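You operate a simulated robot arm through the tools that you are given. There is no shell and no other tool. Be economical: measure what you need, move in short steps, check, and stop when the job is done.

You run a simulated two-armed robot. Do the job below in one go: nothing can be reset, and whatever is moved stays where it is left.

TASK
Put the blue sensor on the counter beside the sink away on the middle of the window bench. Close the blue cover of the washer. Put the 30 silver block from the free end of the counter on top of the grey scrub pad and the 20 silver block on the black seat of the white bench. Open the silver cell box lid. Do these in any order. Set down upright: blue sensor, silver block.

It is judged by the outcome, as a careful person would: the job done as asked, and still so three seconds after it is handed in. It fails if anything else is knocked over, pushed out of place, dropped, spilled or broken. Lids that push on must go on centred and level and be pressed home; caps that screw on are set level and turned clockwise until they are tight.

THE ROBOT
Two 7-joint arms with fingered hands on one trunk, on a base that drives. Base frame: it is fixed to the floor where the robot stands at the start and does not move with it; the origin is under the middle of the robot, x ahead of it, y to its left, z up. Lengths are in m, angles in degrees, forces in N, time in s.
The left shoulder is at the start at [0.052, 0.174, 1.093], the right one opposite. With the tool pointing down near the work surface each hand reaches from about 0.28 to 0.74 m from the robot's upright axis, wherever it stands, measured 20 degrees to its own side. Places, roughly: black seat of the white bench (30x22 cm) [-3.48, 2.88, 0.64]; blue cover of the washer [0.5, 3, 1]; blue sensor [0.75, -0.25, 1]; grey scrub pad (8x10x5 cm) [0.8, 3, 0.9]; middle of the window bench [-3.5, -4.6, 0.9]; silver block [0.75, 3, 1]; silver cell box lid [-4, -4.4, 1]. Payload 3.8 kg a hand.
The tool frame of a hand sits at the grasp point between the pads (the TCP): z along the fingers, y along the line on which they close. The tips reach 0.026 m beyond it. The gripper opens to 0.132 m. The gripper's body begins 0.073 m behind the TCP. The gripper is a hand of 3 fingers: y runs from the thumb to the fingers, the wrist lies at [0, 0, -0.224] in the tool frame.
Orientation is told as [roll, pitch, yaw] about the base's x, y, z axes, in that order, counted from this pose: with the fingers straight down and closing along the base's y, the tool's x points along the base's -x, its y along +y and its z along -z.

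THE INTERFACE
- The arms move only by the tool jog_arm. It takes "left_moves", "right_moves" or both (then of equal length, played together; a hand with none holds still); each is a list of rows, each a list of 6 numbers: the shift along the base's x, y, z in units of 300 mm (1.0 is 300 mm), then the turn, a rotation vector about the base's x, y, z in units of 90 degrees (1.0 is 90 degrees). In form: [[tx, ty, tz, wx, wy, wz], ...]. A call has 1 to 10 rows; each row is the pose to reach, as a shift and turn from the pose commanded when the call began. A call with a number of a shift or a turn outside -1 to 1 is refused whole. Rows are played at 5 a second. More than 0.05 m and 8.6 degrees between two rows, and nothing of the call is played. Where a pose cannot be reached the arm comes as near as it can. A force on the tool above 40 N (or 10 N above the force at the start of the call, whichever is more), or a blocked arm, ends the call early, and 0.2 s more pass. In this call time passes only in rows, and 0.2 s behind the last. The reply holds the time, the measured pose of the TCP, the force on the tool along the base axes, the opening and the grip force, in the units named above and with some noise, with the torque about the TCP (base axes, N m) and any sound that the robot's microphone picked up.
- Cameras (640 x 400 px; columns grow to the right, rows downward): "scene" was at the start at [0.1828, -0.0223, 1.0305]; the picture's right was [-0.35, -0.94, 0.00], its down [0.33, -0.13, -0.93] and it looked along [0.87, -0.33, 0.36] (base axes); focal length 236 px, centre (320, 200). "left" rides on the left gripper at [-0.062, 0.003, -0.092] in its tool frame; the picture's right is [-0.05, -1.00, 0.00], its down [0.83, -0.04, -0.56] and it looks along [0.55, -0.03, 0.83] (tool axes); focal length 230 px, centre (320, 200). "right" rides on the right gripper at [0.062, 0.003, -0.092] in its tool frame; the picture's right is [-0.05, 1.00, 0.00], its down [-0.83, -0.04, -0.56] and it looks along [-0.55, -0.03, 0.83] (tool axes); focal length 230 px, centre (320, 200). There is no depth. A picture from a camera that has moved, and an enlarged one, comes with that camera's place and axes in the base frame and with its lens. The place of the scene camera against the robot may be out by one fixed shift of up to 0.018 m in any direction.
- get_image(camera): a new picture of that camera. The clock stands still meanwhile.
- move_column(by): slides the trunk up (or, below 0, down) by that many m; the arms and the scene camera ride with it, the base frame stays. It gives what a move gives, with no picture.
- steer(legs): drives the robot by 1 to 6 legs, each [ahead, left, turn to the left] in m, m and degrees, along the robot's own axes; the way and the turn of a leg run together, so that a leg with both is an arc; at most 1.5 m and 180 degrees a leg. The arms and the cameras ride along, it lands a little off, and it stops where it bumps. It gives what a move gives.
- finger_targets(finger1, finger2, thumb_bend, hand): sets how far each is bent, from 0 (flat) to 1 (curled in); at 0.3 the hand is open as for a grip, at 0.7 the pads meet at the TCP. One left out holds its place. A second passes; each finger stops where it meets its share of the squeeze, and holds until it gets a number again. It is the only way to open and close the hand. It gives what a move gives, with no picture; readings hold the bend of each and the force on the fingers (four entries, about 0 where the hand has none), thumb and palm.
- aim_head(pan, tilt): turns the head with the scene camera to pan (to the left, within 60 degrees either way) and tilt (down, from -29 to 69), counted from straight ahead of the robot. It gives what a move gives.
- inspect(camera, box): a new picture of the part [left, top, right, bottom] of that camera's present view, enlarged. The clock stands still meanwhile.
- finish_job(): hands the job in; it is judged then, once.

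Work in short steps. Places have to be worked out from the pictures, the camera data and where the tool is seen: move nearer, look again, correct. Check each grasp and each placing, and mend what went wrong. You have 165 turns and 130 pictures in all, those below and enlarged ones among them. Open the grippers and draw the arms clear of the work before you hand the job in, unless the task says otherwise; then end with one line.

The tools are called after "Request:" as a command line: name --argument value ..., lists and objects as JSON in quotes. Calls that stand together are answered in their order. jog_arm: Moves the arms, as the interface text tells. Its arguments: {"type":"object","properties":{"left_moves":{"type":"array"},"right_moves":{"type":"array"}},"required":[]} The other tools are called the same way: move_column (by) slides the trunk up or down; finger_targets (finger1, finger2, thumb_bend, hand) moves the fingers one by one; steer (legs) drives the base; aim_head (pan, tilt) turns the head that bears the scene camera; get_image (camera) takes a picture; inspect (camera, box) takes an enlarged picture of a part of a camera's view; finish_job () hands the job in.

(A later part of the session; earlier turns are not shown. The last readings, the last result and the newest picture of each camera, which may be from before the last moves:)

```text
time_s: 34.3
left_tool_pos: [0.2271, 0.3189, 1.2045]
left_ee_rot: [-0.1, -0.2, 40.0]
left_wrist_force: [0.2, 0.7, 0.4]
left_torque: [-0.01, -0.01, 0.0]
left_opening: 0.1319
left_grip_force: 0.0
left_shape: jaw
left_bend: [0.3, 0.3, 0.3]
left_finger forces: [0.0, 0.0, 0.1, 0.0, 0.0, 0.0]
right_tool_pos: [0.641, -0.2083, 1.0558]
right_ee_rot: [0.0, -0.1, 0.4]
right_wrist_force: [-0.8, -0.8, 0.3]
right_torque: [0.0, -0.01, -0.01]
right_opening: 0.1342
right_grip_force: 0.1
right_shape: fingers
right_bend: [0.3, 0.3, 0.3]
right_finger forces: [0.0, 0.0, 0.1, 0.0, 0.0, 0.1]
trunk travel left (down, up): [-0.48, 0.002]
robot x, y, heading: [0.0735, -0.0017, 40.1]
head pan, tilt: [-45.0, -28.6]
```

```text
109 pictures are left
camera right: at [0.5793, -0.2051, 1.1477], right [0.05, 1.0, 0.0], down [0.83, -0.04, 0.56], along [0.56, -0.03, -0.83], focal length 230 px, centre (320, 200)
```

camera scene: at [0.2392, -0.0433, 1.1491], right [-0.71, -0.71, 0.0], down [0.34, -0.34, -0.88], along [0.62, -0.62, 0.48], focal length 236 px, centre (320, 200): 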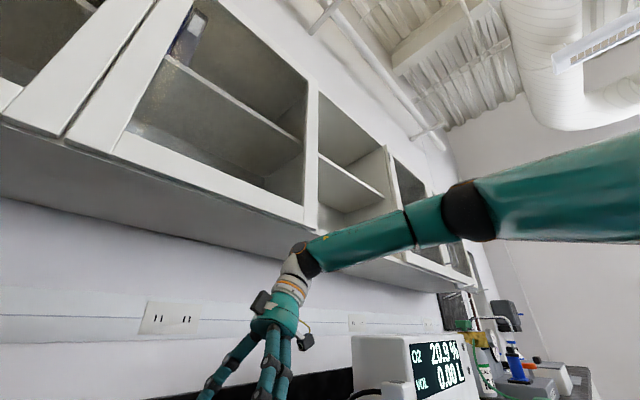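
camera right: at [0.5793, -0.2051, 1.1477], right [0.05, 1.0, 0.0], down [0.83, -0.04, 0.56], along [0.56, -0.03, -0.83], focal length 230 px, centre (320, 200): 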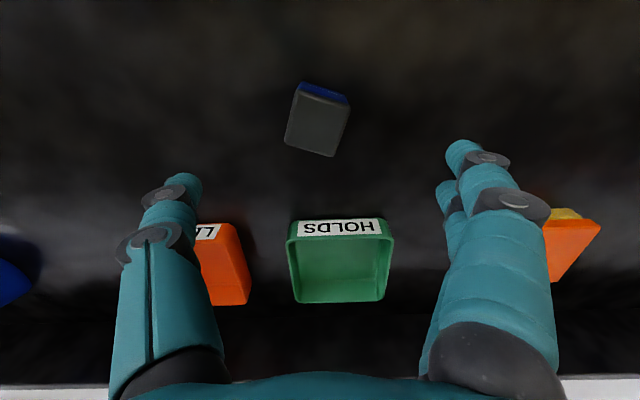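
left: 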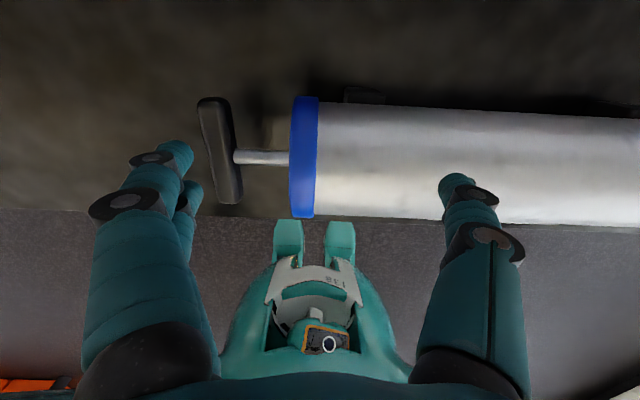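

Sensor centre is (0.638, -0.212), rotated about -16°. I match that yaw, stay vertical, and descend to z≈0.94.

Request:
jog_arm --right_moves '[[-0.005, -0.01, -0.05, 0, 0, -0.09], [-0.01, -0.012, -0.15, 0, 0, -0.178], [-0.01, -0.012, -0.28, 0, 0, -0.178], [-0.01, -0.012, -0.39, 0, 0, -0.178]]'

Request:
get_image --camera "right"

```text
time_s: 35.3
left_tool_pos: [0.2287, 0.3192, 1.2052]
left_ee_rot: [0.0, 0.0, 39.9]
left_wrist_force: [-0.3, 0.3, 0.2]
left_torque: [-0.02, 0.01, 0.0]
left_opening: 0.1321
left_grip_force: 0.0
left_shape: jaw
left_bend: [0.3, 0.3, 0.3]
left_finger forces: [0.0, 0.0, 0.0, 0.1, 0.0, 0.0]
right_tool_pos: [0.6376, -0.2121, 0.9386]
right_ee_rot: [0.0, -0.1, -15.7]
right_wrist_force: [-0.8, -0.6, 0.1]
right_torque: [-0.02, 0.01, 0.01]
right_opening: 0.134
right_grip_force: 0.0
right_shape: fingers
right_bend: [0.3, 0.3, 0.3]
right_finger forces: [0.1, 0.0, 0.1, 0.1, 0.1, 0.1]
trunk travel left (down, up): [-0.48, 0.002]
robot x, y, heading: [0.0713, -0.001, 40.2]
head pan, tilt: [-45.0, -28.6]
```

```text
108 pictures are left
camera right: at [0.5798, -0.1925, 1.0299], right [0.32, 0.95, 0.0], down [0.79, -0.27, 0.56], along [0.53, -0.18, -0.83], focal length 230 px, centre (320, 200)
```

right: 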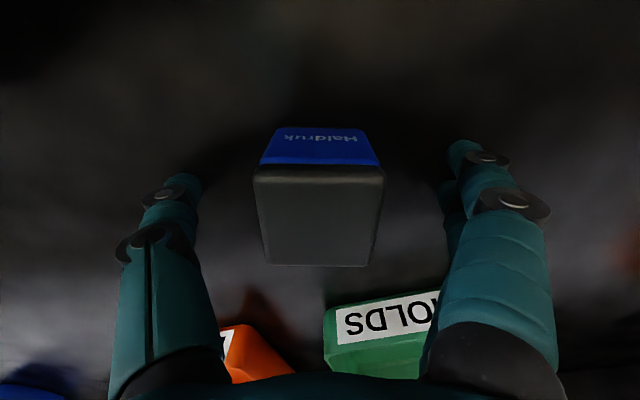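

Well aligned between thumb and fingers. Closing.

Request:
finger_targets --hand "right" --finger1 0.7 --finger2 0.7 --thumb_bend 0.7

Request:
get_image --camera "right"

```text
time_s: 36.3
left_tool_pos: [0.2247, 0.3194, 1.2051]
left_ee_rot: [-0.1, -0.3, 40.1]
left_wrist_force: [0.4, -0.4, 0.5]
left_torque: [0.02, 0.0, -0.01]
left_opening: 0.1321
left_grip_force: 0.1
left_shape: jaw
left_bend: [0.3, 0.3, 0.3]
left_finger forces: [0.0, 0.0, 0.0, 0.0, 0.0, 0.0]
right_tool_pos: [0.6386, -0.2112, 0.9415]
right_ee_rot: [0.2, -0.6, -15.6]
right_wrist_force: [1.8, -0.6, 32.4]
right_torque: [-0.11, 0.13, -0.09]
right_opening: 0.043
right_grip_force: 30.3
right_shape: fingers
right_bend: [0.62, 0.61, 0.63]
right_finger forces: [19.6, 11.0, 0.1, 0.1, 31.1, 0.0]
trunk travel left (down, up): [-0.48, 0.002]
robot x, y, heading: [0.0688, 0.0029, 40.1]
head pan, tilt: [-45.0, -28.6]
```

```text
107 pictures are left
camera right: at [0.5787, -0.1913, 1.0329], right [0.32, 0.95, 0.0], down [0.78, -0.27, 0.56], along [0.53, -0.18, -0.83], focal length 230 px, centre (320, 200)
```

right: 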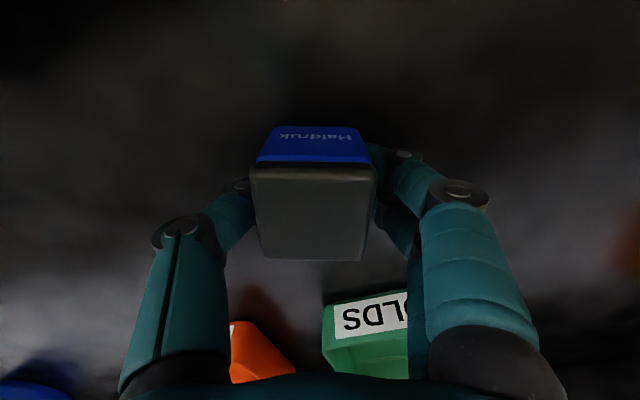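

Firm grip (30 N, opening 0.043). I lift, tilting slightly to keep the wrist under the cabinets, then draw back over the cylinder.

Request:
jog_arm --right_moves '[[0, 0, 0.1, 0, 0, 0], [0, 0, 0.23, -0.02, -0.07, 0], [0, 0, 0.37, -0.041, -0.141, 0], [-0.01, 0, 0.5, -0.061, -0.211, 0], [-0.03, 0, 0.6, -0.061, -0.211, 0], [-0.17, 0, 0.65, -0.061, -0.211, 0], [-0.32, 0, 0.7, -0.061, -0.211, 0], [-0.47, 0, 0.75, -0.061, -0.211, 0], [-0.6, 0, 0.8, -0.061, -0.211, 0]]'

Request:
get_image --camera "right"

```text
time_s: 38.3
left_tool_pos: [0.2273, 0.3185, 1.2046]
left_ee_rot: [0.0, -0.2, 40.0]
left_wrist_force: [0.9, 0.4, 0.6]
left_torque: [0.03, -0.03, -0.01]
left_opening: 0.1318
left_grip_force: 0.1
left_shape: jaw
left_bend: [0.3, 0.3, 0.3]
left_finger forces: [0.0, 0.1, 0.1, 0.1, 0.0, 0.1]
right_tool_pos: [0.461, -0.2115, 1.1843]
right_ee_rot: [-0.3, -19.8, -15.6]
right_wrist_force: [0.6, -0.1, -1.0]
right_torque: [0.0, -0.01, 0.04]
right_opening: 0.0422
right_grip_force: 16.0
right_shape: fingers
right_bend: [0.61, 0.61, 0.63]
right_finger forces: [8.4, 7.9, 0.0, 0.0, 16.3, 0.1]
right hand out of reach, approached as far as the arm can: row 9
trunk travel left (down, up): [-0.48, 0.002]
robot x, y, heading: [0.0746, -0.0015, 40.3]
head pan, tilt: [-45.0, -28.6]
```

```text
106 pictures are left
camera right: at [0.3768, -0.1841, 1.2503], right [0.32, 0.95, 0.01], down [0.56, -0.2, 0.8], along [0.77, -0.25, -0.59], focal length 230 px, centre (320, 200)
```

right: 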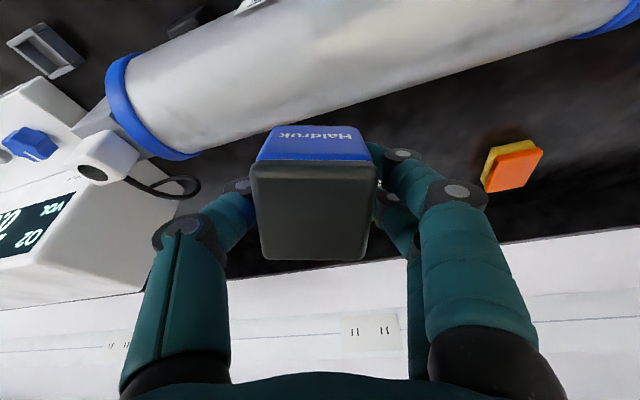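

Sensor held upright in the hand. I back off from the counter (first 0.4 m), keeping the arm high, then turn to look around the room.

Request:
steer --legs '[[-0.4, 0.0, 0], [0, 0, 80]]'

Request:
aim_head --pan 0 --tilt 10

Request:
get_image --camera "scene"

Request:
aim_head --pan 60 --tilt 10

Request:
get_image --camera "scene"

```text
time_s: 44.3
left_tool_pos: [-0.5227, -0.0496, 1.2045]
left_ee_rot: [0.0, -0.2, 120.5]
left_wrist_force: [0.0, 0.1, -0.2]
left_torque: [0.0, 0.02, -0.01]
left_opening: 0.1318
left_grip_force: 0.0
left_shape: jaw
left_bend: [0.3, 0.3, 0.3]
left_finger forces: [0.0, 0.0, 0.1, 0.0, 0.1, 0.0]
right_tool_pos: [0.0377, 0.0949, 1.184]
right_ee_rot: [-0.2, -19.9, 64.8]
right_wrist_force: [0.3, 0.1, -1.3]
right_torque: [-0.02, -0.01, 0.0]
right_opening: 0.0426
right_grip_force: 15.9
right_shape: fingers
right_bend: [0.61, 0.61, 0.63]
right_finger forces: [8.3, 8.0, 0.0, 0.1, 16.3, 0.0]
trunk travel left (down, up): [-0.48, 0.002]
robot x, y, heading: [-0.2349, -0.2594, 120.6]
head pan, tilt: [-45.0, -28.6]
```

```text
time_s: 45.4
left_tool_pos: [-0.5229, -0.0493, 1.2046]
left_ee_rot: [0.0, -0.2, 120.6]
left_wrist_force: [-0.1, -0.1, -0.7]
left_torque: [0.01, 0.0, 0.01]
left_opening: 0.132
left_grip_force: 0.1
left_shape: jaw
left_bend: [0.3, 0.3, 0.3]
left_finger forces: [0.0, 0.0, 0.0, 0.1, 0.0, 0.1]
right_tool_pos: [0.0382, 0.0945, 1.1839]
right_ee_rot: [-0.2, -19.8, 64.8]
right_wrist_force: [-0.2, 0.0, -0.8]
right_torque: [-0.02, -0.04, 0.0]
right_opening: 0.0424
right_grip_force: 16.2
right_shape: fingers
right_bend: [0.61, 0.61, 0.63]
right_finger forces: [8.2, 7.9, 0.0, 0.1, 16.3, 0.1]
trunk travel left (down, up): [-0.48, 0.002]
robot x, y, heading: [-0.2315, -0.2572, 120.7]
head pan, tilt: [0.0, 10.0]
```

```text
105 pictures are left
camera scene: at [-0.3236, -0.0806, 1.093], right [0.86, 0.51, 0.0], down [0.09, -0.15, -0.98], along [-0.5, 0.85, -0.17], focal length 236 px, centre (320, 200)
```

scene: 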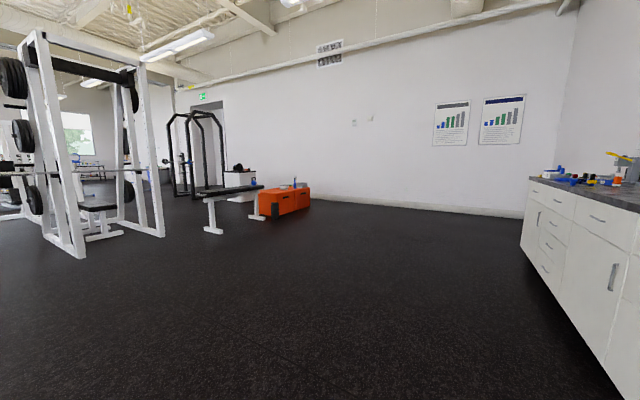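

```text
time_s: 46.7
left_tool_pos: [-0.525, -0.0496, 1.2042]
left_ee_rot: [0.0, -0.1, 120.5]
left_wrist_force: [-0.2, 0.2, 0.5]
left_torque: [0.02, -0.03, -0.01]
left_opening: 0.1317
left_grip_force: 0.0
left_shape: jaw
left_bend: [0.3, 0.3, 0.3]
left_finger forces: [0.0, 0.0, 0.1, 0.1, 0.1, 0.1]
right_tool_pos: [0.0378, 0.0941, 1.1844]
right_ee_rot: [-0.2, -19.8, 64.9]
right_wrist_force: [0.4, -0.2, -1.0]
right_torque: [0.01, 0.0, -0.02]
right_opening: 0.0424
right_grip_force: 16.5
right_shape: fingers
right_bend: [0.61, 0.61, 0.63]
right_finger forces: [8.3, 8.0, 0.1, 0.0, 16.3, 0.0]
trunk travel left (down, up): [-0.48, 0.002]
robot x, y, heading: [-0.2362, -0.2547, 120.6]
head pan, tilt: [60.0, 10.0]
```

```text
104 pictures are left
camera scene: at [-0.3693, -0.1615, 1.0929], right [-0.01, 1.0, 0.0], down [0.17, 0.0, -0.98], along [-0.98, -0.01, -0.17], focal length 236 px, centre (320, 200)
```

scene: 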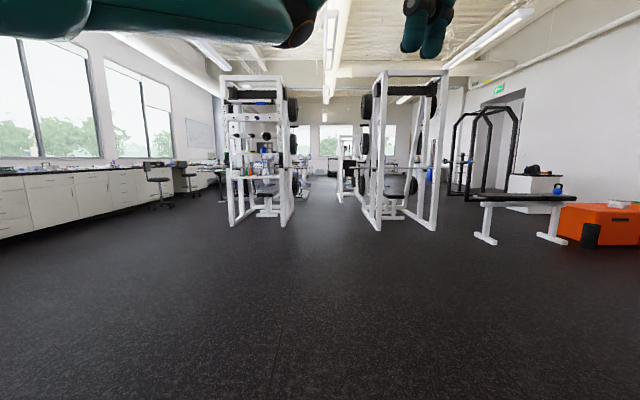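

Open floor toward the window bench on the left. I drive diagonally to about (-3.5, -3.5) and turn to face it (heading -90°).

Request:
steer --legs '[[0, 0, 104.4], [1.5, 0, 0], [1.5, 0, 0], [1.3, 0, 0], [0, 0, 45]]'

Request:
aim_head --pan 0 --tilt 12

Request:
get_image --camera "scene"

```text
time_s: 73.7
left_tool_pos: [-3.0987, -3.6436, 1.205]
left_ee_rot: [0.0, -0.2, -89.7]
left_wrist_force: [0.2, -0.5, 0.9]
left_torque: [0.02, -0.02, -0.05]
left_opening: 0.1317
left_grip_force: 0.1
left_shape: jaw
left_bend: [0.3, 0.3, 0.3]
left_finger forces: [0.0, 0.1, 0.1, 0.1, 0.0, 0.0]
right_tool_pos: [-3.6564, -3.4854, 1.1843]
right_ee_rot: [-0.2, -19.8, -145.2]
right_wrist_force: [0.0, -0.2, -1.0]
right_torque: [0.0, 0.02, 0.01]
right_opening: 0.0423
right_grip_force: 16.0
right_shape: fingers
right_bend: [0.61, 0.61, 0.63]
right_finger forces: [8.3, 8.1, 0.1, 0.0, 16.4, 0.1]
trunk travel left (down, up): [-0.48, 0.002]
robot x, y, heading: [-3.2417, -3.3176, -89.9]
head pan, tilt: [60.0, 10.0]
```

```text
time_s: 75.0
left_tool_pos: [-3.0991, -3.6428, 1.2033]
left_ee_rot: [0.0, -0.3, -89.5]
left_wrist_force: [0.4, -0.6, 0.2]
left_torque: [-0.01, 0.02, -0.01]
left_opening: 0.132
left_grip_force: 0.1
left_shape: jaw
left_bend: [0.3, 0.3, 0.3]
left_finger forces: [0.0, 0.0, 0.1, 0.0, 0.0, 0.1]
right_tool_pos: [-3.6554, -3.4845, 1.1838]
right_ee_rot: [-0.2, -19.8, -145.4]
right_wrist_force: [-0.2, -0.3, -0.9]
right_torque: [0.0, 0.0, 0.01]
right_opening: 0.0423
right_grip_force: 16.4
right_shape: fingers
right_bend: [0.61, 0.61, 0.63]
right_finger forces: [8.2, 8.0, 0.0, 0.1, 16.4, 0.0]
trunk travel left (down, up): [-0.48, 0.002]
robot x, y, heading: [-3.2407, -3.3206, -89.6]
head pan, tilt: [0.0, 12.0]
```

```text
103 pictures are left
camera scene: at [-3.2283, -3.5149, 1.0897], right [-1.0, -0.01, 0.0], down [0.0, 0.21, -0.98], along [0.01, -0.98, -0.21], focal length 236 px, centre (320, 200)
```

scene: 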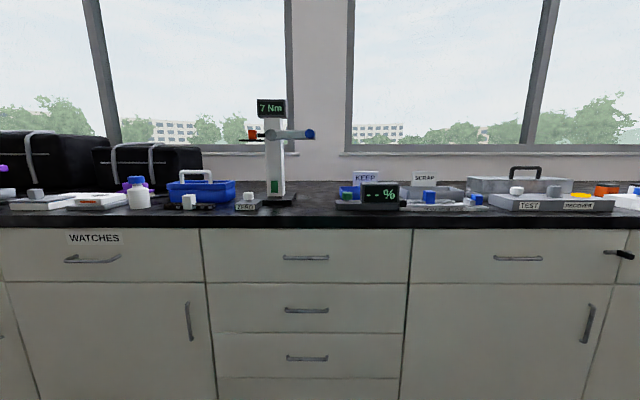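

The bench front edge is at y≈-4.19 with much on it; the silver box with the black handle is the cell box. I zoom in on the middle part.

Request:
inspect --camera "scene" --box '[230, 150, 450, 240]'

Request:
inspect --camera "scene" --box '[420, 150, 640, 240]'

```text
2.91 times, centred on (340, 195) of scene
camera zoom: at [-3.2283, -3.5149, 1.0897], right [-1.0, -0.01, 0.0], down [0.0, 0.21, -0.98], along [0.01, -0.98, -0.21], focal length 686 px, centre (262, 214)
```

zoom: 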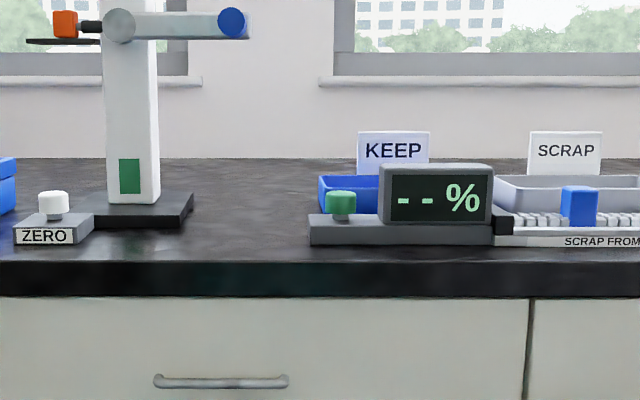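

```text
2.91 times, centred on (530, 195) of scene
camera zoom: at [-3.2283, -3.5149, 1.0897], right [-1.0, -0.01, 0.0], down [0.0, 0.21, -0.98], along [0.01, -0.98, -0.21], focal length 686 px, centre (-291, 214)
```

zoom: 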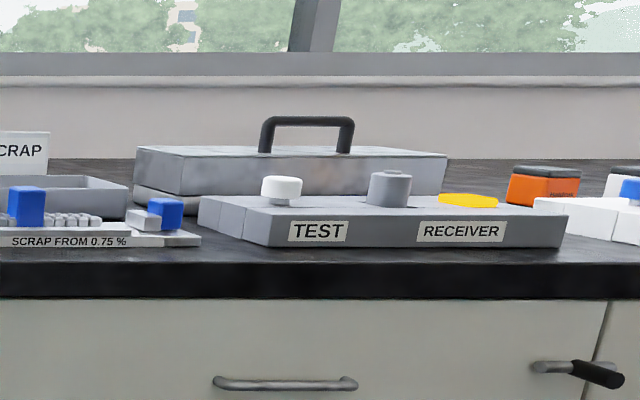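

There is a free gap left of the "-- %" meter, and possibly space between/behind the bins at x≈-3.5. I move to x≈-3.5 and nearer to see the layout.

Request:
steer --legs '[[0, -0.26, 0], [0.4, 0, 0]]'

Request:
aim_head --pan 0 --tilt 20

Request:
get_image --camera "scene"

Request:
get_image --camera "right"

```text
time_s: 80.0
left_tool_pos: [-3.3537, -4.0446, 1.2056]
left_ee_rot: [0.1, -0.2, -89.7]
left_wrist_force: [0.1, -0.1, 0.4]
left_torque: [0.01, -0.03, -0.02]
left_opening: 0.1319
left_grip_force: 0.0
left_shape: jaw
left_bend: [0.3, 0.3, 0.3]
left_finger forces: [0.0, 0.0, 0.0, 0.1, 0.0, 0.0]
right_tool_pos: [-3.9116, -3.8861, 1.185]
right_ee_rot: [-0.2, -19.8, -145.4]
right_wrist_force: [-0.2, -1.0, -0.5]
right_torque: [0.0, 0.0, 0.01]
right_opening: 0.0422
right_grip_force: 16.8
right_shape: fingers
right_bend: [0.61, 0.61, 0.63]
right_finger forces: [8.2, 8.1, 0.0, 0.0, 16.4, 0.1]
trunk travel left (down, up): [-0.48, 0.002]
robot x, y, heading: [-3.497, -3.7172, -89.3]
head pan, tilt: [0.0, 12.0]
```

```text
time_s: 80.7
left_tool_pos: [-3.3537, -4.0454, 1.2044]
left_ee_rot: [0.0, -0.2, -89.6]
left_wrist_force: [0.0, 0.6, -0.6]
left_torque: [-0.01, -0.02, -0.02]
left_opening: 0.1318
left_grip_force: 0.0
left_shape: jaw
left_bend: [0.3, 0.3, 0.3]
left_finger forces: [0.0, 0.1, 0.0, 0.1, 0.0, 0.0]
right_tool_pos: [-3.9122, -3.8868, 1.1846]
right_ee_rot: [-0.2, -19.8, -145.3]
right_wrist_force: [-0.9, -0.2, -0.4]
right_torque: [0.04, -0.01, 0.0]
right_opening: 0.0422
right_grip_force: 16.2
right_shape: fingers
right_bend: [0.61, 0.61, 0.63]
right_finger forces: [8.2, 8.1, 0.1, 0.1, 16.4, 0.1]
trunk travel left (down, up): [-0.48, 0.002]
robot x, y, heading: [-3.4988, -3.7208, -89.4]
head pan, tilt: [0.0, 20.0]
```

```text
100 pictures are left
camera scene: at [-3.4835, -3.9166, 1.0766], right [-1.0, -0.01, 0.0], down [0.0, 0.34, -0.94], along [0.01, -0.94, -0.34], focal length 236 px, centre (320, 200)
```

scene: 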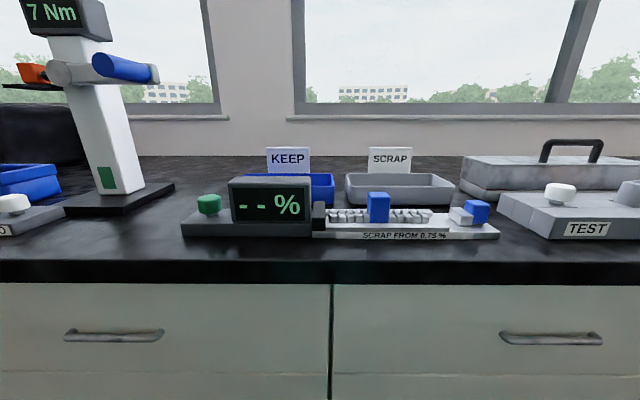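

```text
99 pictures are left
camera right: at [-3.8361, -3.8391, 1.2501], right [0.53, -0.85, 0.01], down [-0.51, -0.3, 0.8], along [-0.68, -0.43, -0.59], focal length 230 px, centre (320, 200)
```

right: 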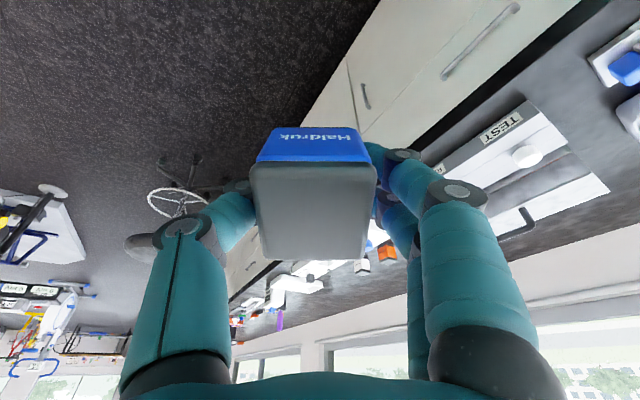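

The free spot in the middle is behind the KEEP/SCRAP bins around (-3.53, -4.65). I take the same 45°-left stance that worked before, so the right shoulder comes near the bench.

Request:
steer --legs '[[0, 0, 45], [0.21, -0.045, 0]]'

Request:
get_image --camera "right"

```text
time_s: 84.4
left_tool_pos: [-3.0506, -4.0252, 1.2052]
left_ee_rot: [0.0, -0.2, -44.7]
left_wrist_force: [-0.3, 0.8, -0.9]
left_torque: [0.0, 0.0, -0.02]
left_opening: 0.132
left_grip_force: 0.0
left_shape: jaw
left_bend: [0.3, 0.3, 0.3]
left_finger forces: [0.1, 0.0, 0.0, 0.0, 0.0, 0.0]
right_tool_pos: [-3.556, -4.3076, 1.1843]
right_ee_rot: [-0.2, -19.9, -100.2]
right_wrist_force: [-0.7, 0.3, -1.4]
right_torque: [0.01, 0.03, -0.03]
right_opening: 0.0419
right_grip_force: 16.5
right_shape: fingers
right_bend: [0.61, 0.61, 0.63]
right_finger forces: [8.3, 8.1, 0.1, 0.0, 16.4, 0.0]
trunk travel left (down, up): [-0.48, 0.002]
robot x, y, heading: [-3.3821, -3.9012, -44.6]
head pan, tilt: [0.0, 20.0]
```

```text
98 pictures are left
camera right: at [-3.5366, -4.2207, 1.2504], right [0.97, -0.23, 0.01], down [-0.15, -0.58, 0.8], along [-0.18, -0.79, -0.59], focal length 230 px, centre (320, 200)
```

right: 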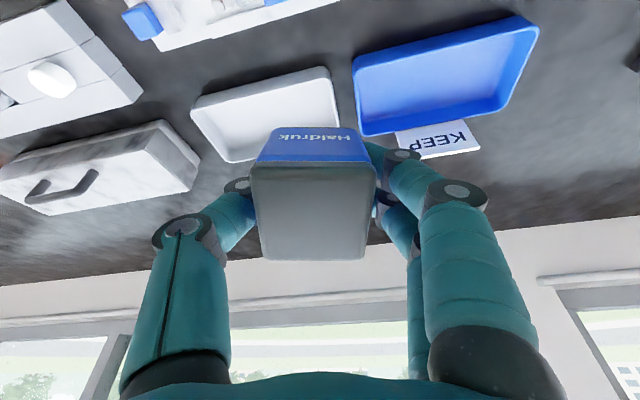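

Bins' backs are at y≈-4.48 and the counter behind them is clear. I bring the hand vertical and square, over (-3.53, -4.60) at z≈1.1.

Request:
jog_arm --right_moves '[[0.01, -0.14, 0.0, 0.0, 0.0, 0.02], [0.02, -0.28, -0.05, 0.05, -0.01, 0.04], [0.03, -0.42, -0.1, 0.1, -0.02, 0.06], [0.05, -0.56, -0.15, 0.15, -0.03, 0.08], [0.07, -0.7, -0.2, 0.2, -0.035, 0.1], [0.087, -0.84, -0.25, 0.217, -0.038, 0.11], [0.087, -0.967, -0.28, 0.217, -0.038, 0.11]]'

Request:
get_image --camera "right"

```text
time_s: 86.0
left_tool_pos: [-3.0482, -4.0263, 1.2038]
left_ee_rot: [-0.1, -0.1, -44.8]
left_wrist_force: [-0.4, -0.3, -0.5]
left_torque: [-0.01, 0.01, 0.0]
left_opening: 0.1322
left_grip_force: 0.0
left_shape: jaw
left_bend: [0.3, 0.3, 0.3]
left_finger forces: [0.0, 0.1, 0.0, 0.0, 0.0, 0.0]
right_tool_pos: [-3.5302, -4.5983, 1.0999]
right_ee_rot: [1.4, 0.0, -90.6]
right_wrist_force: [0.1, -0.4, -0.8]
right_torque: [-0.02, -0.03, 0.01]
right_opening: 0.0418
right_grip_force: 16.3
right_shape: fingers
right_bend: [0.61, 0.61, 0.63]
right_finger forces: [8.3, 7.9, 0.0, 0.0, 16.3, 0.0]
trunk travel left (down, up): [-0.48, 0.002]
robot x, y, heading: [-3.3802, -3.8987, -44.4]
head pan, tilt: [0.0, 20.0]
```

```text
97 pictures are left
camera right: at [-3.5276, -4.5374, 1.1924], right [1.0, -0.06, 0.02], down [-0.06, -0.83, 0.55], along [-0.02, -0.55, -0.83], focal length 230 px, centre (320, 200)
```

right: 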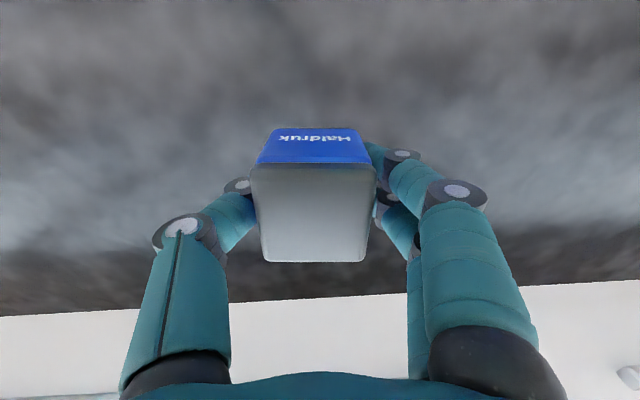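

Clear counter below and good reach. I level the last 1.4° and lower until it rests on the bench.

Request:
jog_arm --right_moves '[[0, 0, -0.14, -0.0155, 0, 0], [0, 0, -0.28, -0.0155, 0, 0], [0, 0, -0.42, -0.0155, 0, 0], [0, 0, -0.48, -0.0155, 0, 0], [0, 0, -0.51, -0.0155, 0, 0], [0, 0, -0.525, -0.0155, 0, 0]]'

Request:
get_image --camera "right"

```text
time_s: 87.4
left_tool_pos: [-3.0503, -4.0269, 1.2054]
left_ee_rot: [0.0, -0.2, -44.7]
left_wrist_force: [0.0, 0.2, 0.4]
left_torque: [0.01, -0.01, 0.01]
left_opening: 0.1318
left_grip_force: 0.0
left_shape: jaw
left_bend: [0.3, 0.3, 0.3]
left_finger forces: [0.0, 0.0, 0.0, 0.1, 0.1, 0.1]
right_tool_pos: [-3.5294, -4.5979, 0.9432]
right_ee_rot: [1.4, -1.6, -90.6]
right_wrist_force: [0.4, -0.5, -0.2]
right_torque: [0.01, -0.04, -0.05]
right_opening: 0.0421
right_grip_force: 16.3
right_shape: fingers
right_bend: [0.61, 0.61, 0.63]
right_finger forces: [8.3, 8.0, 0.0, 0.0, 16.3, 0.0]
trunk travel left (down, up): [-0.48, 0.002]
robot x, y, heading: [-3.3834, -3.8934, -44.9]
head pan, tilt: [0.0, 20.0]
```

```text
96 pictures are left
camera right: at [-3.5278, -4.5343, 1.0334], right [1.0, -0.06, 0.03], down [-0.07, -0.82, 0.58], along [-0.01, -0.58, -0.82], focal length 230 px, centre (320, 200)
```

right: 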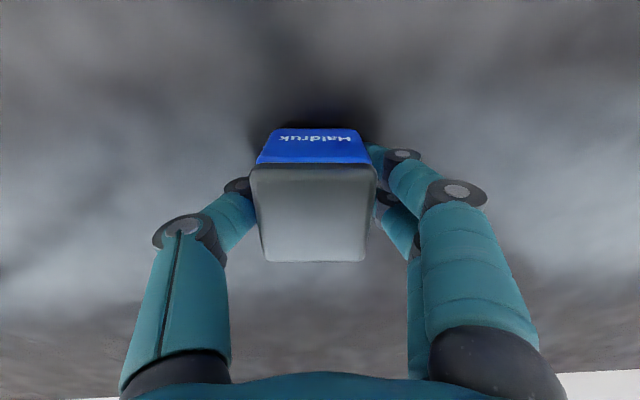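

No contact yet and I corrected the wrong axis; I fix the tilt (about +x and +y) and lower a few mm more.

Request:
jog_arm --right_moves '[[0, 0, 0.0, 0.018, 0.0155, 0], [0, 0, -0.01, 0.018, 0.0155, 0], [0, 0, -0.02, 0.018, 0.0155, 0], [0, 0, -0.028, 0.018, 0.0155, 0]]'

```text
time_s: 88.4
left_tool_pos: [-3.0508, -4.0232, 1.2069]
left_ee_rot: [-0.1, -0.4, -44.7]
left_wrist_force: [-0.5, -0.2, 0.4]
left_torque: [0.0, -0.01, 0.02]
left_opening: 0.1321
left_grip_force: 0.1
left_shape: jaw
left_bend: [0.3, 0.3, 0.3]
left_finger forces: [0.1, 0.0, 0.1, 0.1, 0.0, 0.1]
right_tool_pos: [-3.5277, -4.5975, 0.941]
right_ee_rot: [0.2, -0.5, -90.6]
right_wrist_force: [-1.3, -1.1, 29.2]
right_torque: [0.14, 0.34, 0.07]
right_opening: 0.042
right_grip_force: 31.3
right_shape: fingers
right_bend: [0.62, 0.61, 0.63]
right_finger forces: [19.1, 9.7, 0.1, 0.0, 34.5, 0.1]
trunk travel left (down, up): [-0.48, 0.002]
robot x, y, heading: [-3.3808, -3.8966, -44.6]
head pan, tilt: [0.0, 20.0]
```

Contact at the same height as at pick-up. I ease the load slightly and open the hand.

Request:
jog_arm --right_moves '[[0, 0, 0.008, 0, 0, 0]]'

Request:
finger_targets --hand "right" --finger1 0.4 --finger2 0.4 --thumb_bend 0.4

Request:
jog_arm --right_moves '[[0, 0, 0.15, 0, 0, 0], [0, 0, 0.3, 0, 0, 0], [0, 0, 0.45, 0, 0, 0], [0, 0.05, 0.6, 0, 0, 0]]'

Request:
get_image --camera "right"

```text
time_s: 88.8
left_tool_pos: [-3.0493, -4.0232, 1.2046]
left_ee_rot: [-0.1, -0.3, -44.6]
left_wrist_force: [1.0, -0.1, -0.9]
left_torque: [-0.01, 0.0, 0.03]
left_opening: 0.1317
left_grip_force: 0.1
left_shape: jaw
left_bend: [0.3, 0.3, 0.3]
left_finger forces: [0.1, 0.1, 0.1, 0.1, 0.0, 0.0]
right_tool_pos: [-3.5292, -4.5979, 0.9419]
right_ee_rot: [0.1, -0.4, -90.6]
right_wrist_force: [-1.5, -5.4, 30.9]
right_torque: [-0.07, 0.38, 0.06]
right_opening: 0.0418
right_grip_force: 32.0
right_shape: fingers
right_bend: [0.62, 0.62, 0.63]
right_finger forces: [18.9, 10.7, 0.1, 0.0, 34.7, 0.0]
trunk travel left (down, up): [-0.48, 0.002]
robot x, y, heading: [-3.3798, -3.8947, -44.7]
head pan, tilt: [0.0, 20.0]
```

```text
time_s: 89.8
left_tool_pos: [-3.0468, -4.0224, 1.2049]
left_ee_rot: [-0.3, -0.2, -44.7]
left_wrist_force: [0.0, 0.1, 0.4]
left_torque: [0.0, 0.01, 0.03]
left_opening: 0.1317
left_grip_force: 0.2
left_shape: jaw
left_bend: [0.3, 0.3, 0.3]
left_finger forces: [0.0, 0.0, 0.1, 0.1, 0.0, 0.0]
right_tool_pos: [-3.5236, -4.596, 0.9429]
right_ee_rot: [0.4, -0.3, -90.4]
right_wrist_force: [12.4, 1.1, 36.5]
right_torque: [0.13, 1.26, -0.08]
right_opening: 0.085
right_grip_force: 17.8
right_shape: fingers
right_bend: [0.4, 0.4, 0.47]
right_finger forces: [0.0, 0.1, 0.0, 0.0, 36.1, 0.1]
trunk travel left (down, up): [-0.48, 0.002]
robot x, y, heading: [-3.3823, -3.9006, -44.3]
head pan, tilt: [0.0, 20.0]
```

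```text
time_s: 90.8
left_tool_pos: [-3.049, -4.0234, 1.2051]
left_ee_rot: [-0.1, -0.2, -44.7]
left_wrist_force: [-0.2, -0.2, -0.6]
left_torque: [-0.04, -0.01, 0.02]
left_opening: 0.1321
left_grip_force: 0.1
left_shape: jaw
left_bend: [0.3, 0.3, 0.3]
left_finger forces: [0.1, 0.1, 0.0, 0.0, 0.1, 0.0]
right_tool_pos: [-3.5294, -4.5817, 1.1173]
right_ee_rot: [-0.1, 0.1, -90.5]
right_wrist_force: [0.2, 0.0, 0.3]
right_torque: [0.03, 0.02, 0.0]
right_opening: 0.1015
right_grip_force: 0.0
right_shape: fingers
right_bend: [0.4, 0.4, 0.4]
right_finger forces: [0.1, 0.0, 0.0, 0.1, 0.1, 0.1]
trunk travel left (down, up): [-0.48, 0.002]
robot x, y, heading: [-3.3805, -3.9011, -44.6]
head pan, tilt: [0.0, 20.0]
```

```text
95 pictures are left
camera right: at [-3.5251, -4.5197, 1.2096], right [1.0, -0.06, 0.0], down [-0.05, -0.83, 0.55], along [-0.04, -0.55, -0.83], focal length 230 px, centre (320, 200)
```

right: 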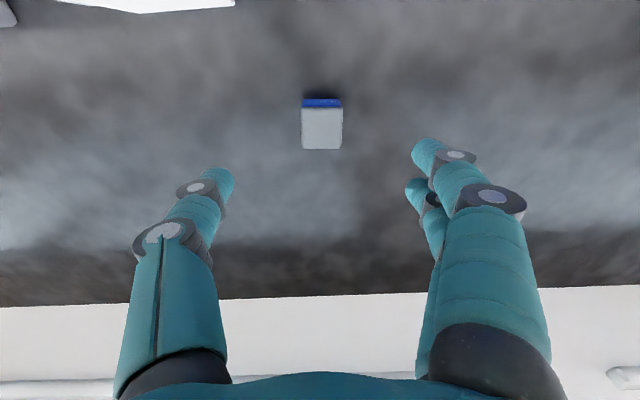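

Sensor stands upright at about (-3.53, -4.60). I draw the hand back high, then shift along the bench to the cell box.

Request:
jog_arm --right_moves '[[0, 0.1, 0.12, 0, 0, 0], [0, 0.24, 0.22, 0, 0, 0], [0, 0.4, 0.26, 0, 0, 0], [0, 0.56, 0.26, 0, 0, 0], [0, 0.72, 0.26, 0, 0, 0], [0, 0.88, 0.26, 0, 0, 0]]'

Request:
steer --legs '[[-0.3, -0.3, 0]]'

Request:
get_image --camera "right"

Request:
aim_head --pan -50 --tilt 20

Request:
get_image --camera "scene"

```text
refused: row 2 steps farther than a row can; nothing moved
```

```text
time_s: 94.0
left_tool_pos: [-3.4732, -4.0241, 1.2046]
left_ee_rot: [0.0, -0.1, -44.9]
left_wrist_force: [0.9, 0.1, -0.2]
left_torque: [0.02, 0.01, 0.0]
left_opening: 0.1319
left_grip_force: 0.1
left_shape: jaw
left_bend: [0.3, 0.3, 0.3]
left_finger forces: [0.0, 0.1, 0.0, 0.0, 0.0, 0.1]
right_tool_pos: [-3.9543, -4.5797, 1.1156]
right_ee_rot: [0.0, 0.2, -90.7]
right_wrist_force: [0.3, 0.1, -0.6]
right_torque: [0.01, 0.0, -0.03]
right_opening: 0.1015
right_grip_force: 0.1
right_shape: fingers
right_bend: [0.4, 0.4, 0.4]
right_finger forces: [0.1, 0.1, 0.1, 0.0, 0.0, 0.0]
trunk travel left (down, up): [-0.48, 0.002]
robot x, y, heading: [-3.8027, -3.8938, -44.6]
head pan, tilt: [0.0, 20.0]
```

```text
94 pictures are left
camera right: at [-3.9502, -4.5186, 1.2085], right [1.0, -0.06, 0.0], down [-0.05, -0.83, 0.55], along [-0.04, -0.55, -0.83], focal length 230 px, centre (320, 200)
```

right: 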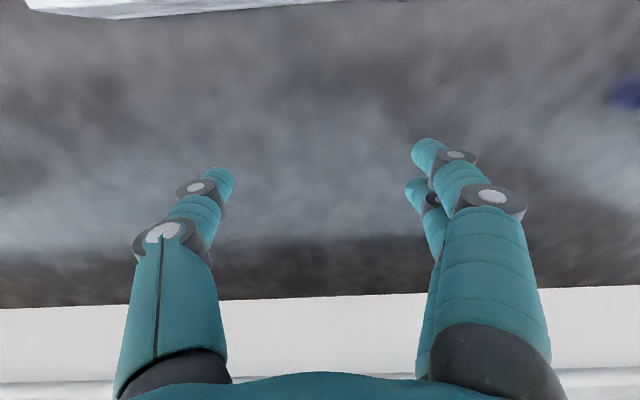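

```text
time_s: 95.2
left_tool_pos: [-3.4748, -4.0239, 1.2044]
left_ee_rot: [0.0, -0.2, -44.8]
left_wrist_force: [0.1, -0.4, 0.1]
left_torque: [-0.04, 0.01, -0.02]
left_opening: 0.132
left_grip_force: 0.0
left_shape: jaw
left_bend: [0.3, 0.3, 0.3]
left_finger forces: [0.0, 0.0, 0.0, 0.0, 0.0, 0.1]
right_tool_pos: [-3.9539, -4.5803, 1.1167]
right_ee_rot: [0.0, 0.1, -90.7]
right_wrist_force: [-0.9, -0.4, -0.9]
right_torque: [-0.01, 0.0, -0.01]
right_opening: 0.1015
right_grip_force: 0.0
right_shape: fingers
right_bend: [0.4, 0.4, 0.4]
right_finger forces: [0.0, 0.0, 0.0, 0.0, 0.0, 0.0]
trunk travel left (down, up): [-0.48, 0.002]
robot x, y, heading: [-3.8059, -3.8975, -44.5]
head pan, tilt: [-50.0, 20.0]
```

```text
93 pictures are left
camera scene: at [-3.7232, -4.0602, 1.0767], right [-1.0, 0.08, 0.0], down [0.03, 0.34, -0.94], along [-0.08, -0.94, -0.34], focal length 236 px, centre (320, 200)
```

scene: 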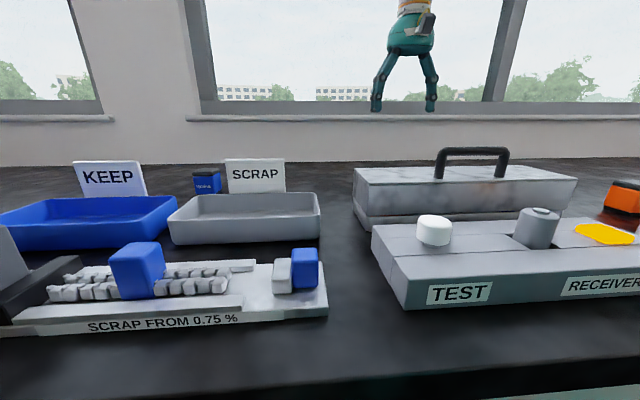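

Sensor seen standing between the signs. (The retreat was refused, but the hand was high and nothing was touched.) I draw the hand back in smaller steps to look down at the cell box.

Request:
jog_arm --right_moves '[[0, 0.0, 0.15, 0, 0, 0], [0, 0.13, 0.22, 0, 0, 0], [0, 0.28, 0.26, 0, 0, 0], [0, 0.43, 0.3, 0, 0, 0], [0, 0.58, 0.34, 0, 0, 0], [0, 0.73, 0.38, 0, 0, 0], [0, 0.88, 0.4, 0, 0, 0], [0, 0.98, 0.4, 0, 0, 0]]'

Request:
get_image --camera "right"

```text
time_s: 97.0
left_tool_pos: [-3.4744, -4.0243, 1.2047]
left_ee_rot: [0.0, -0.2, -44.8]
left_wrist_force: [0.2, 0.5, -0.2]
left_torque: [-0.02, 0.0, -0.01]
left_opening: 0.1321
left_grip_force: 0.1
left_shape: jaw
left_bend: [0.3, 0.3, 0.3]
left_finger forces: [0.0, 0.0, 0.1, 0.1, 0.0, 0.0]
right_tool_pos: [-3.9552, -4.2858, 1.2362]
right_ee_rot: [0.0, 0.1, -90.7]
right_wrist_force: [0.6, -0.1, -0.6]
right_torque: [-0.01, 0.05, -0.04]
right_opening: 0.1016
right_grip_force: 0.0
right_shape: fingers
right_bend: [0.4, 0.4, 0.4]
right_finger forces: [0.0, 0.0, 0.0, 0.1, 0.0, 0.1]
trunk travel left (down, up): [-0.48, 0.002]
robot x, y, heading: [-3.8037, -3.8963, -44.7]
head pan, tilt: [-50.0, 20.0]
```

```text
92 pictures are left
camera right: at [-3.9494, -4.2244, 1.3287], right [1.0, -0.07, 0.0], down [-0.05, -0.83, 0.55], along [-0.04, -0.55, -0.83], focal length 230 px, centre (320, 200)
```

right: 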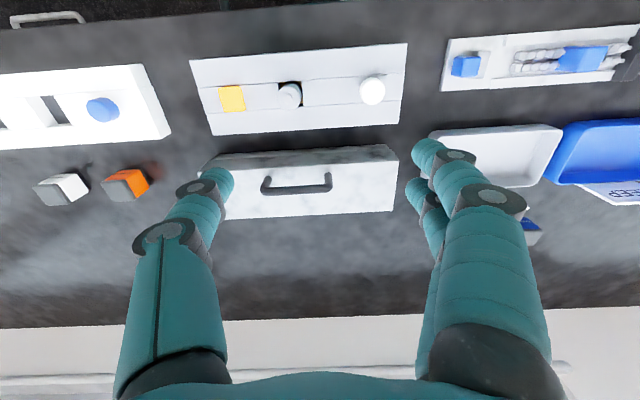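

I zoom into the box to see handle and hinge.

Request:
inspect --camera "right" --box '[180, 120, 440, 240]'

Request:
inspect --camera "scene" --box '[340, 130, 600, 250]'

```text
2.46 times, centred on (310, 180) of right
camera zoom: at [-3.9494, -4.2244, 1.3287], right [1.0, -0.07, 0.0], down [-0.05, -0.83, 0.55], along [-0.04, -0.55, -0.83], focal length 566 px, centre (345, 249)
```

zoom: 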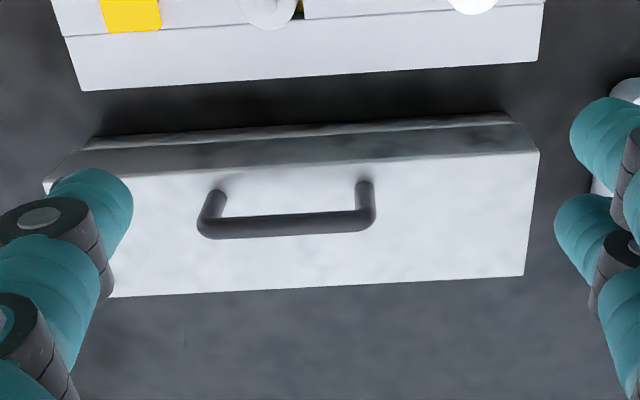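

```text
2.46 times, centred on (470, 190) of scene
camera zoom: at [-3.7234, -4.06, 1.0767], right [-1.0, 0.08, 0.0], down [0.03, 0.34, -0.94], along [-0.08, -0.94, -0.34], focal length 580 px, centre (-49, 225)
```

zoom: 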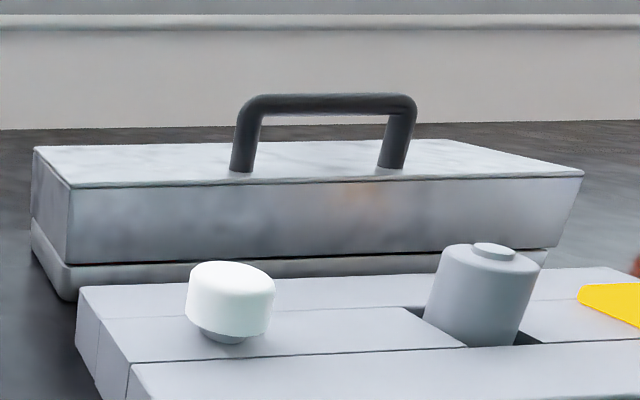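

Lid: x -4.18…-3.825, y -4.395…-4.504, top z≈0.96; handle bar along x centred (-4.004, -4.413), z≈1.01; hinge presumably at the back. I yaw the hand 85° so it closes across the bar, staying high.

Request:
jog_arm --right_moves '[[0, 0, 0, 0, 0, 0.095], [-0.02, 0, 0, 0, 0, 0.19], [-0.04, 0, 0, 0, 0, 0.285], [-0.06, -0.02, 0, 0, 0, 0.38], [-0.08, -0.05, 0, 0, 0, 0.475], [-0.1, -0.08, 0, 0, 0, 0.57], [-0.12, -0.11, 0, 0, 0, 0.665], [-0.14, -0.14, 0, 0, 0, 0.76], [-0.16, -0.17, -0.05, 0, 0, 0.855], [-0.163, -0.2, -0.1, 0, 0, 0.95]]'

Request:
get_image --camera "right"

```text
time_s: 99.2
left_tool_pos: [-3.4732, -4.0244, 1.2041]
left_ee_rot: [0.0, -0.3, -44.8]
left_wrist_force: [-0.4, 1.1, 0.1]
left_torque: [-0.02, -0.01, -0.01]
left_opening: 0.132
left_grip_force: 0.0
left_shape: jaw
left_bend: [0.3, 0.3, 0.3]
left_finger forces: [0.0, 0.1, 0.0, 0.1, 0.0, 0.1]
right_tool_pos: [-4.0033, -4.3462, 1.2068]
right_ee_rot: [0.0, 0.1, -5.1]
right_wrist_force: [0.5, -0.7, -0.6]
right_torque: [0.01, 0.0, 0.0]
right_opening: 0.1014
right_grip_force: 0.1
right_shape: fingers
right_bend: [0.4, 0.4, 0.4]
right_finger forces: [0.1, 0.1, 0.0, 0.0, 0.0, 0.0]
trunk travel left (down, up): [-0.48, 0.002]
robot x, y, heading: [-3.8084, -3.8953, -44.8]
head pan, tilt: [-50.0, 20.0]
```

```text
89 pictures are left
camera right: at [-4.0639, -4.338, 1.2982], right [0.14, 0.99, 0.0], down [0.82, -0.12, 0.55], along [0.55, -0.08, -0.83], focal length 230 px, centre (320, 200)
```

right: 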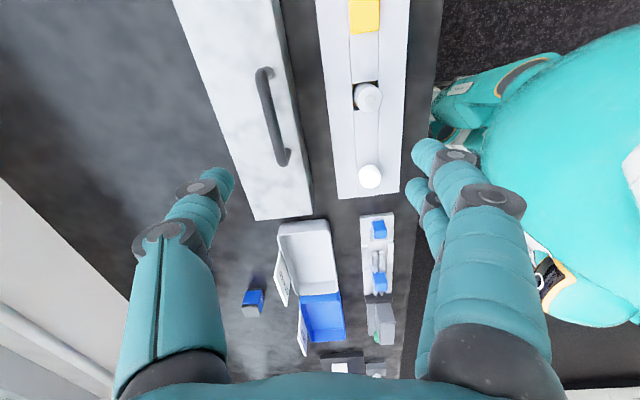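

Confirms bar at about (-4.00, -4.408, 1.01). I square the yaw and lower so the fingers straddle the bar.

Request:
jog_arm --right_moves '[[0, -0.1, -0.1, 0, 0, 0.057], [0, -0.213, -0.2, 0, 0, 0.057], [0, -0.213, -0.35, 0, 0, 0.057], [0, -0.213, -0.5, 0, 0, 0.057], [0, -0.213, -0.58, 0, 0, 0.057], [0, -0.213, -0.64, 0, 0, 0.057]]'

Request:
get_image --camera "right"

Request:
get_image --camera "scene"

```text
time_s: 100.5
left_tool_pos: [-3.4737, -4.0194, 1.2066]
left_ee_rot: [-0.1, -0.5, -44.8]
left_wrist_force: [-0.1, -0.3, 0.2]
left_torque: [0.0, 0.0, 0.02]
left_opening: 0.1318
left_grip_force: 0.0
left_shape: jaw
left_bend: [0.3, 0.3, 0.3]
left_finger forces: [0.0, 0.0, 0.1, 0.1, 0.1, 0.0]
right_tool_pos: [-4.0048, -4.4083, 1.0177]
right_ee_rot: [-0.8, -0.1, -0.1]
right_wrist_force: [-2.2, 7.0, 27.2]
right_torque: [-1.69, 0.07, -0.15]
right_opening: 0.1049
right_grip_force: 14.3
right_shape: fingers
right_bend: [0.4, 0.4, 0.4]
right_finger forces: [0.1, 0.0, 0.0, 0.1, 26.9, 0.0]
trunk travel left (down, up): [-0.48, 0.002]
robot x, y, heading: [-3.8066, -3.8934, -44.7]
head pan, tilt: [-50.0, 20.0]
```

```text
88 pictures are left
camera right: at [-4.0641, -4.4036, 1.1101], right [0.05, 1.0, -0.01], down [0.83, -0.04, 0.56], along [0.55, -0.04, -0.83], focal length 230 px, centre (320, 200)
```

right: 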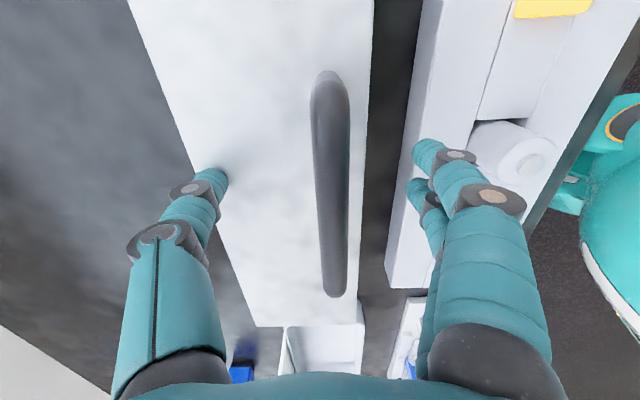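

```text
87 pictures are left
camera scene: at [-3.7229, -4.0566, 1.078], right [-1.0, 0.08, 0.0], down [0.03, 0.34, -0.94], along [-0.08, -0.94, -0.34], focal length 236 px, centre (320, 200)
```

scene: 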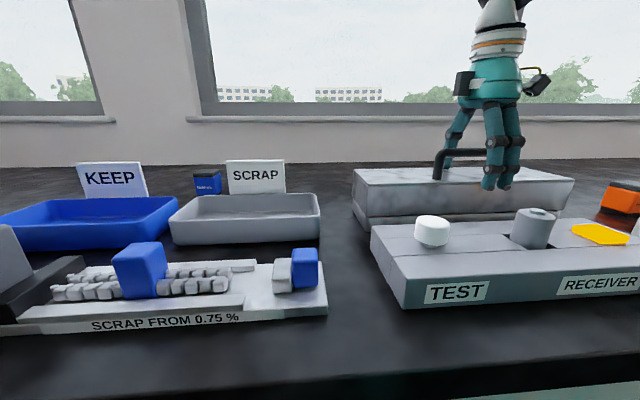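

The thumb tip touches the lid top (27 N); the bar is well centred. I raise 1 cm and close on the bar.

Request:
jog_arm --right_moves '[[0, 0.015, 0.035, 0, 0, 0]]'

Request:
finger_targets --hand "right" --finger1 0.7 --finger2 0.7 --thumb_bend 0.7

```text
time_s: 101.0
left_tool_pos: [-3.4733, -4.0248, 1.2045]
left_ee_rot: [0.0, -0.2, -44.8]
left_wrist_force: [-0.5, -0.1, 1.6]
left_torque: [0.02, -0.03, 0.02]
left_opening: 0.1318
left_grip_force: 0.1
left_shape: jaw
left_bend: [0.3, 0.3, 0.3]
left_finger forces: [0.0, 0.0, 0.1, 0.0, 0.0, 0.1]
right_tool_pos: [-4.0033, -4.4048, 1.0221]
right_ee_rot: [0.2, 0.2, -0.2]
right_wrist_force: [1.0, -0.5, -0.7]
right_torque: [-0.02, 0.02, -0.02]
right_opening: 0.1022
right_grip_force: 0.1
right_shape: fingers
right_bend: [0.4, 0.4, 0.4]
right_finger forces: [0.1, 0.0, 0.1, 0.0, 0.0, 0.1]
trunk travel left (down, up): [-0.48, 0.002]
robot x, y, heading: [-3.8065, -3.8978, -44.9]
head pan, tilt: [-50.0, 20.0]
```

```text
time_s: 102.0
left_tool_pos: [-3.4738, -4.0239, 1.2049]
left_ee_rot: [-0.1, -0.3, -44.8]
left_wrist_force: [0.1, -0.1, -0.1]
left_torque: [0.01, -0.01, 0.01]
left_opening: 0.1322
left_grip_force: 0.1
left_shape: jaw
left_bend: [0.3, 0.3, 0.3]
left_finger forces: [0.1, 0.0, 0.0, 0.0, 0.1, 0.1]
right_tool_pos: [-4.003, -4.4052, 1.0252]
right_ee_rot: [0.0, 0.1, -0.1]
right_wrist_force: [0.2, -0.9, 0.1]
right_torque: [-0.03, 0.01, -0.04]
right_opening: 0.0064
right_grip_force: 0.1
right_shape: fingers
right_bend: [0.7, 0.7, 0.7]
right_finger forces: [0.1, 0.0, 0.0, 0.0, 0.1, 0.0]
trunk travel left (down, up): [-0.48, 0.002]
robot x, y, heading: [-3.8044, -3.8962, -44.7]
head pan, tilt: [-50.0, 20.0]
```

It closed without force — either above or below the bar. I look.

Request:
get_image --camera "right"

Request:
inspect --camera "scene" --box '[380, 100, 600, 230]'

```text
86 pictures are left
camera right: at [-4.0645, -4.402, 1.1169], right [0.05, 1.0, 0.0], down [0.83, -0.04, 0.55], along [0.55, -0.03, -0.83], focal length 230 px, centre (320, 200)
```

right: 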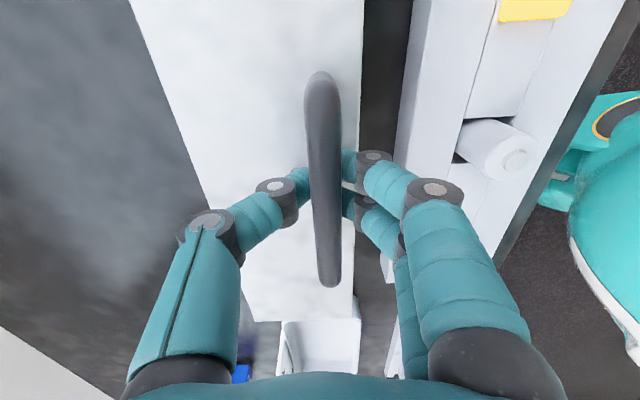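

```text
2.91 times, centred on (490, 165) of scene
camera zoom: at [-3.7232, -4.0602, 1.0767], right [-1.0, 0.08, 0.0], down [0.03, 0.34, -0.94], along [-0.08, -0.94, -0.34], focal length 686 px, centre (-174, 302)
```

zoom: 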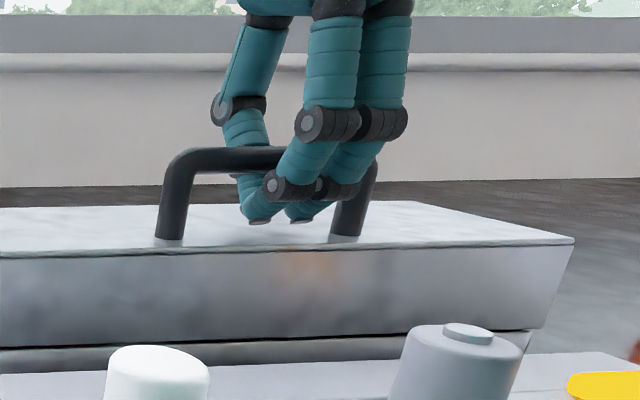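

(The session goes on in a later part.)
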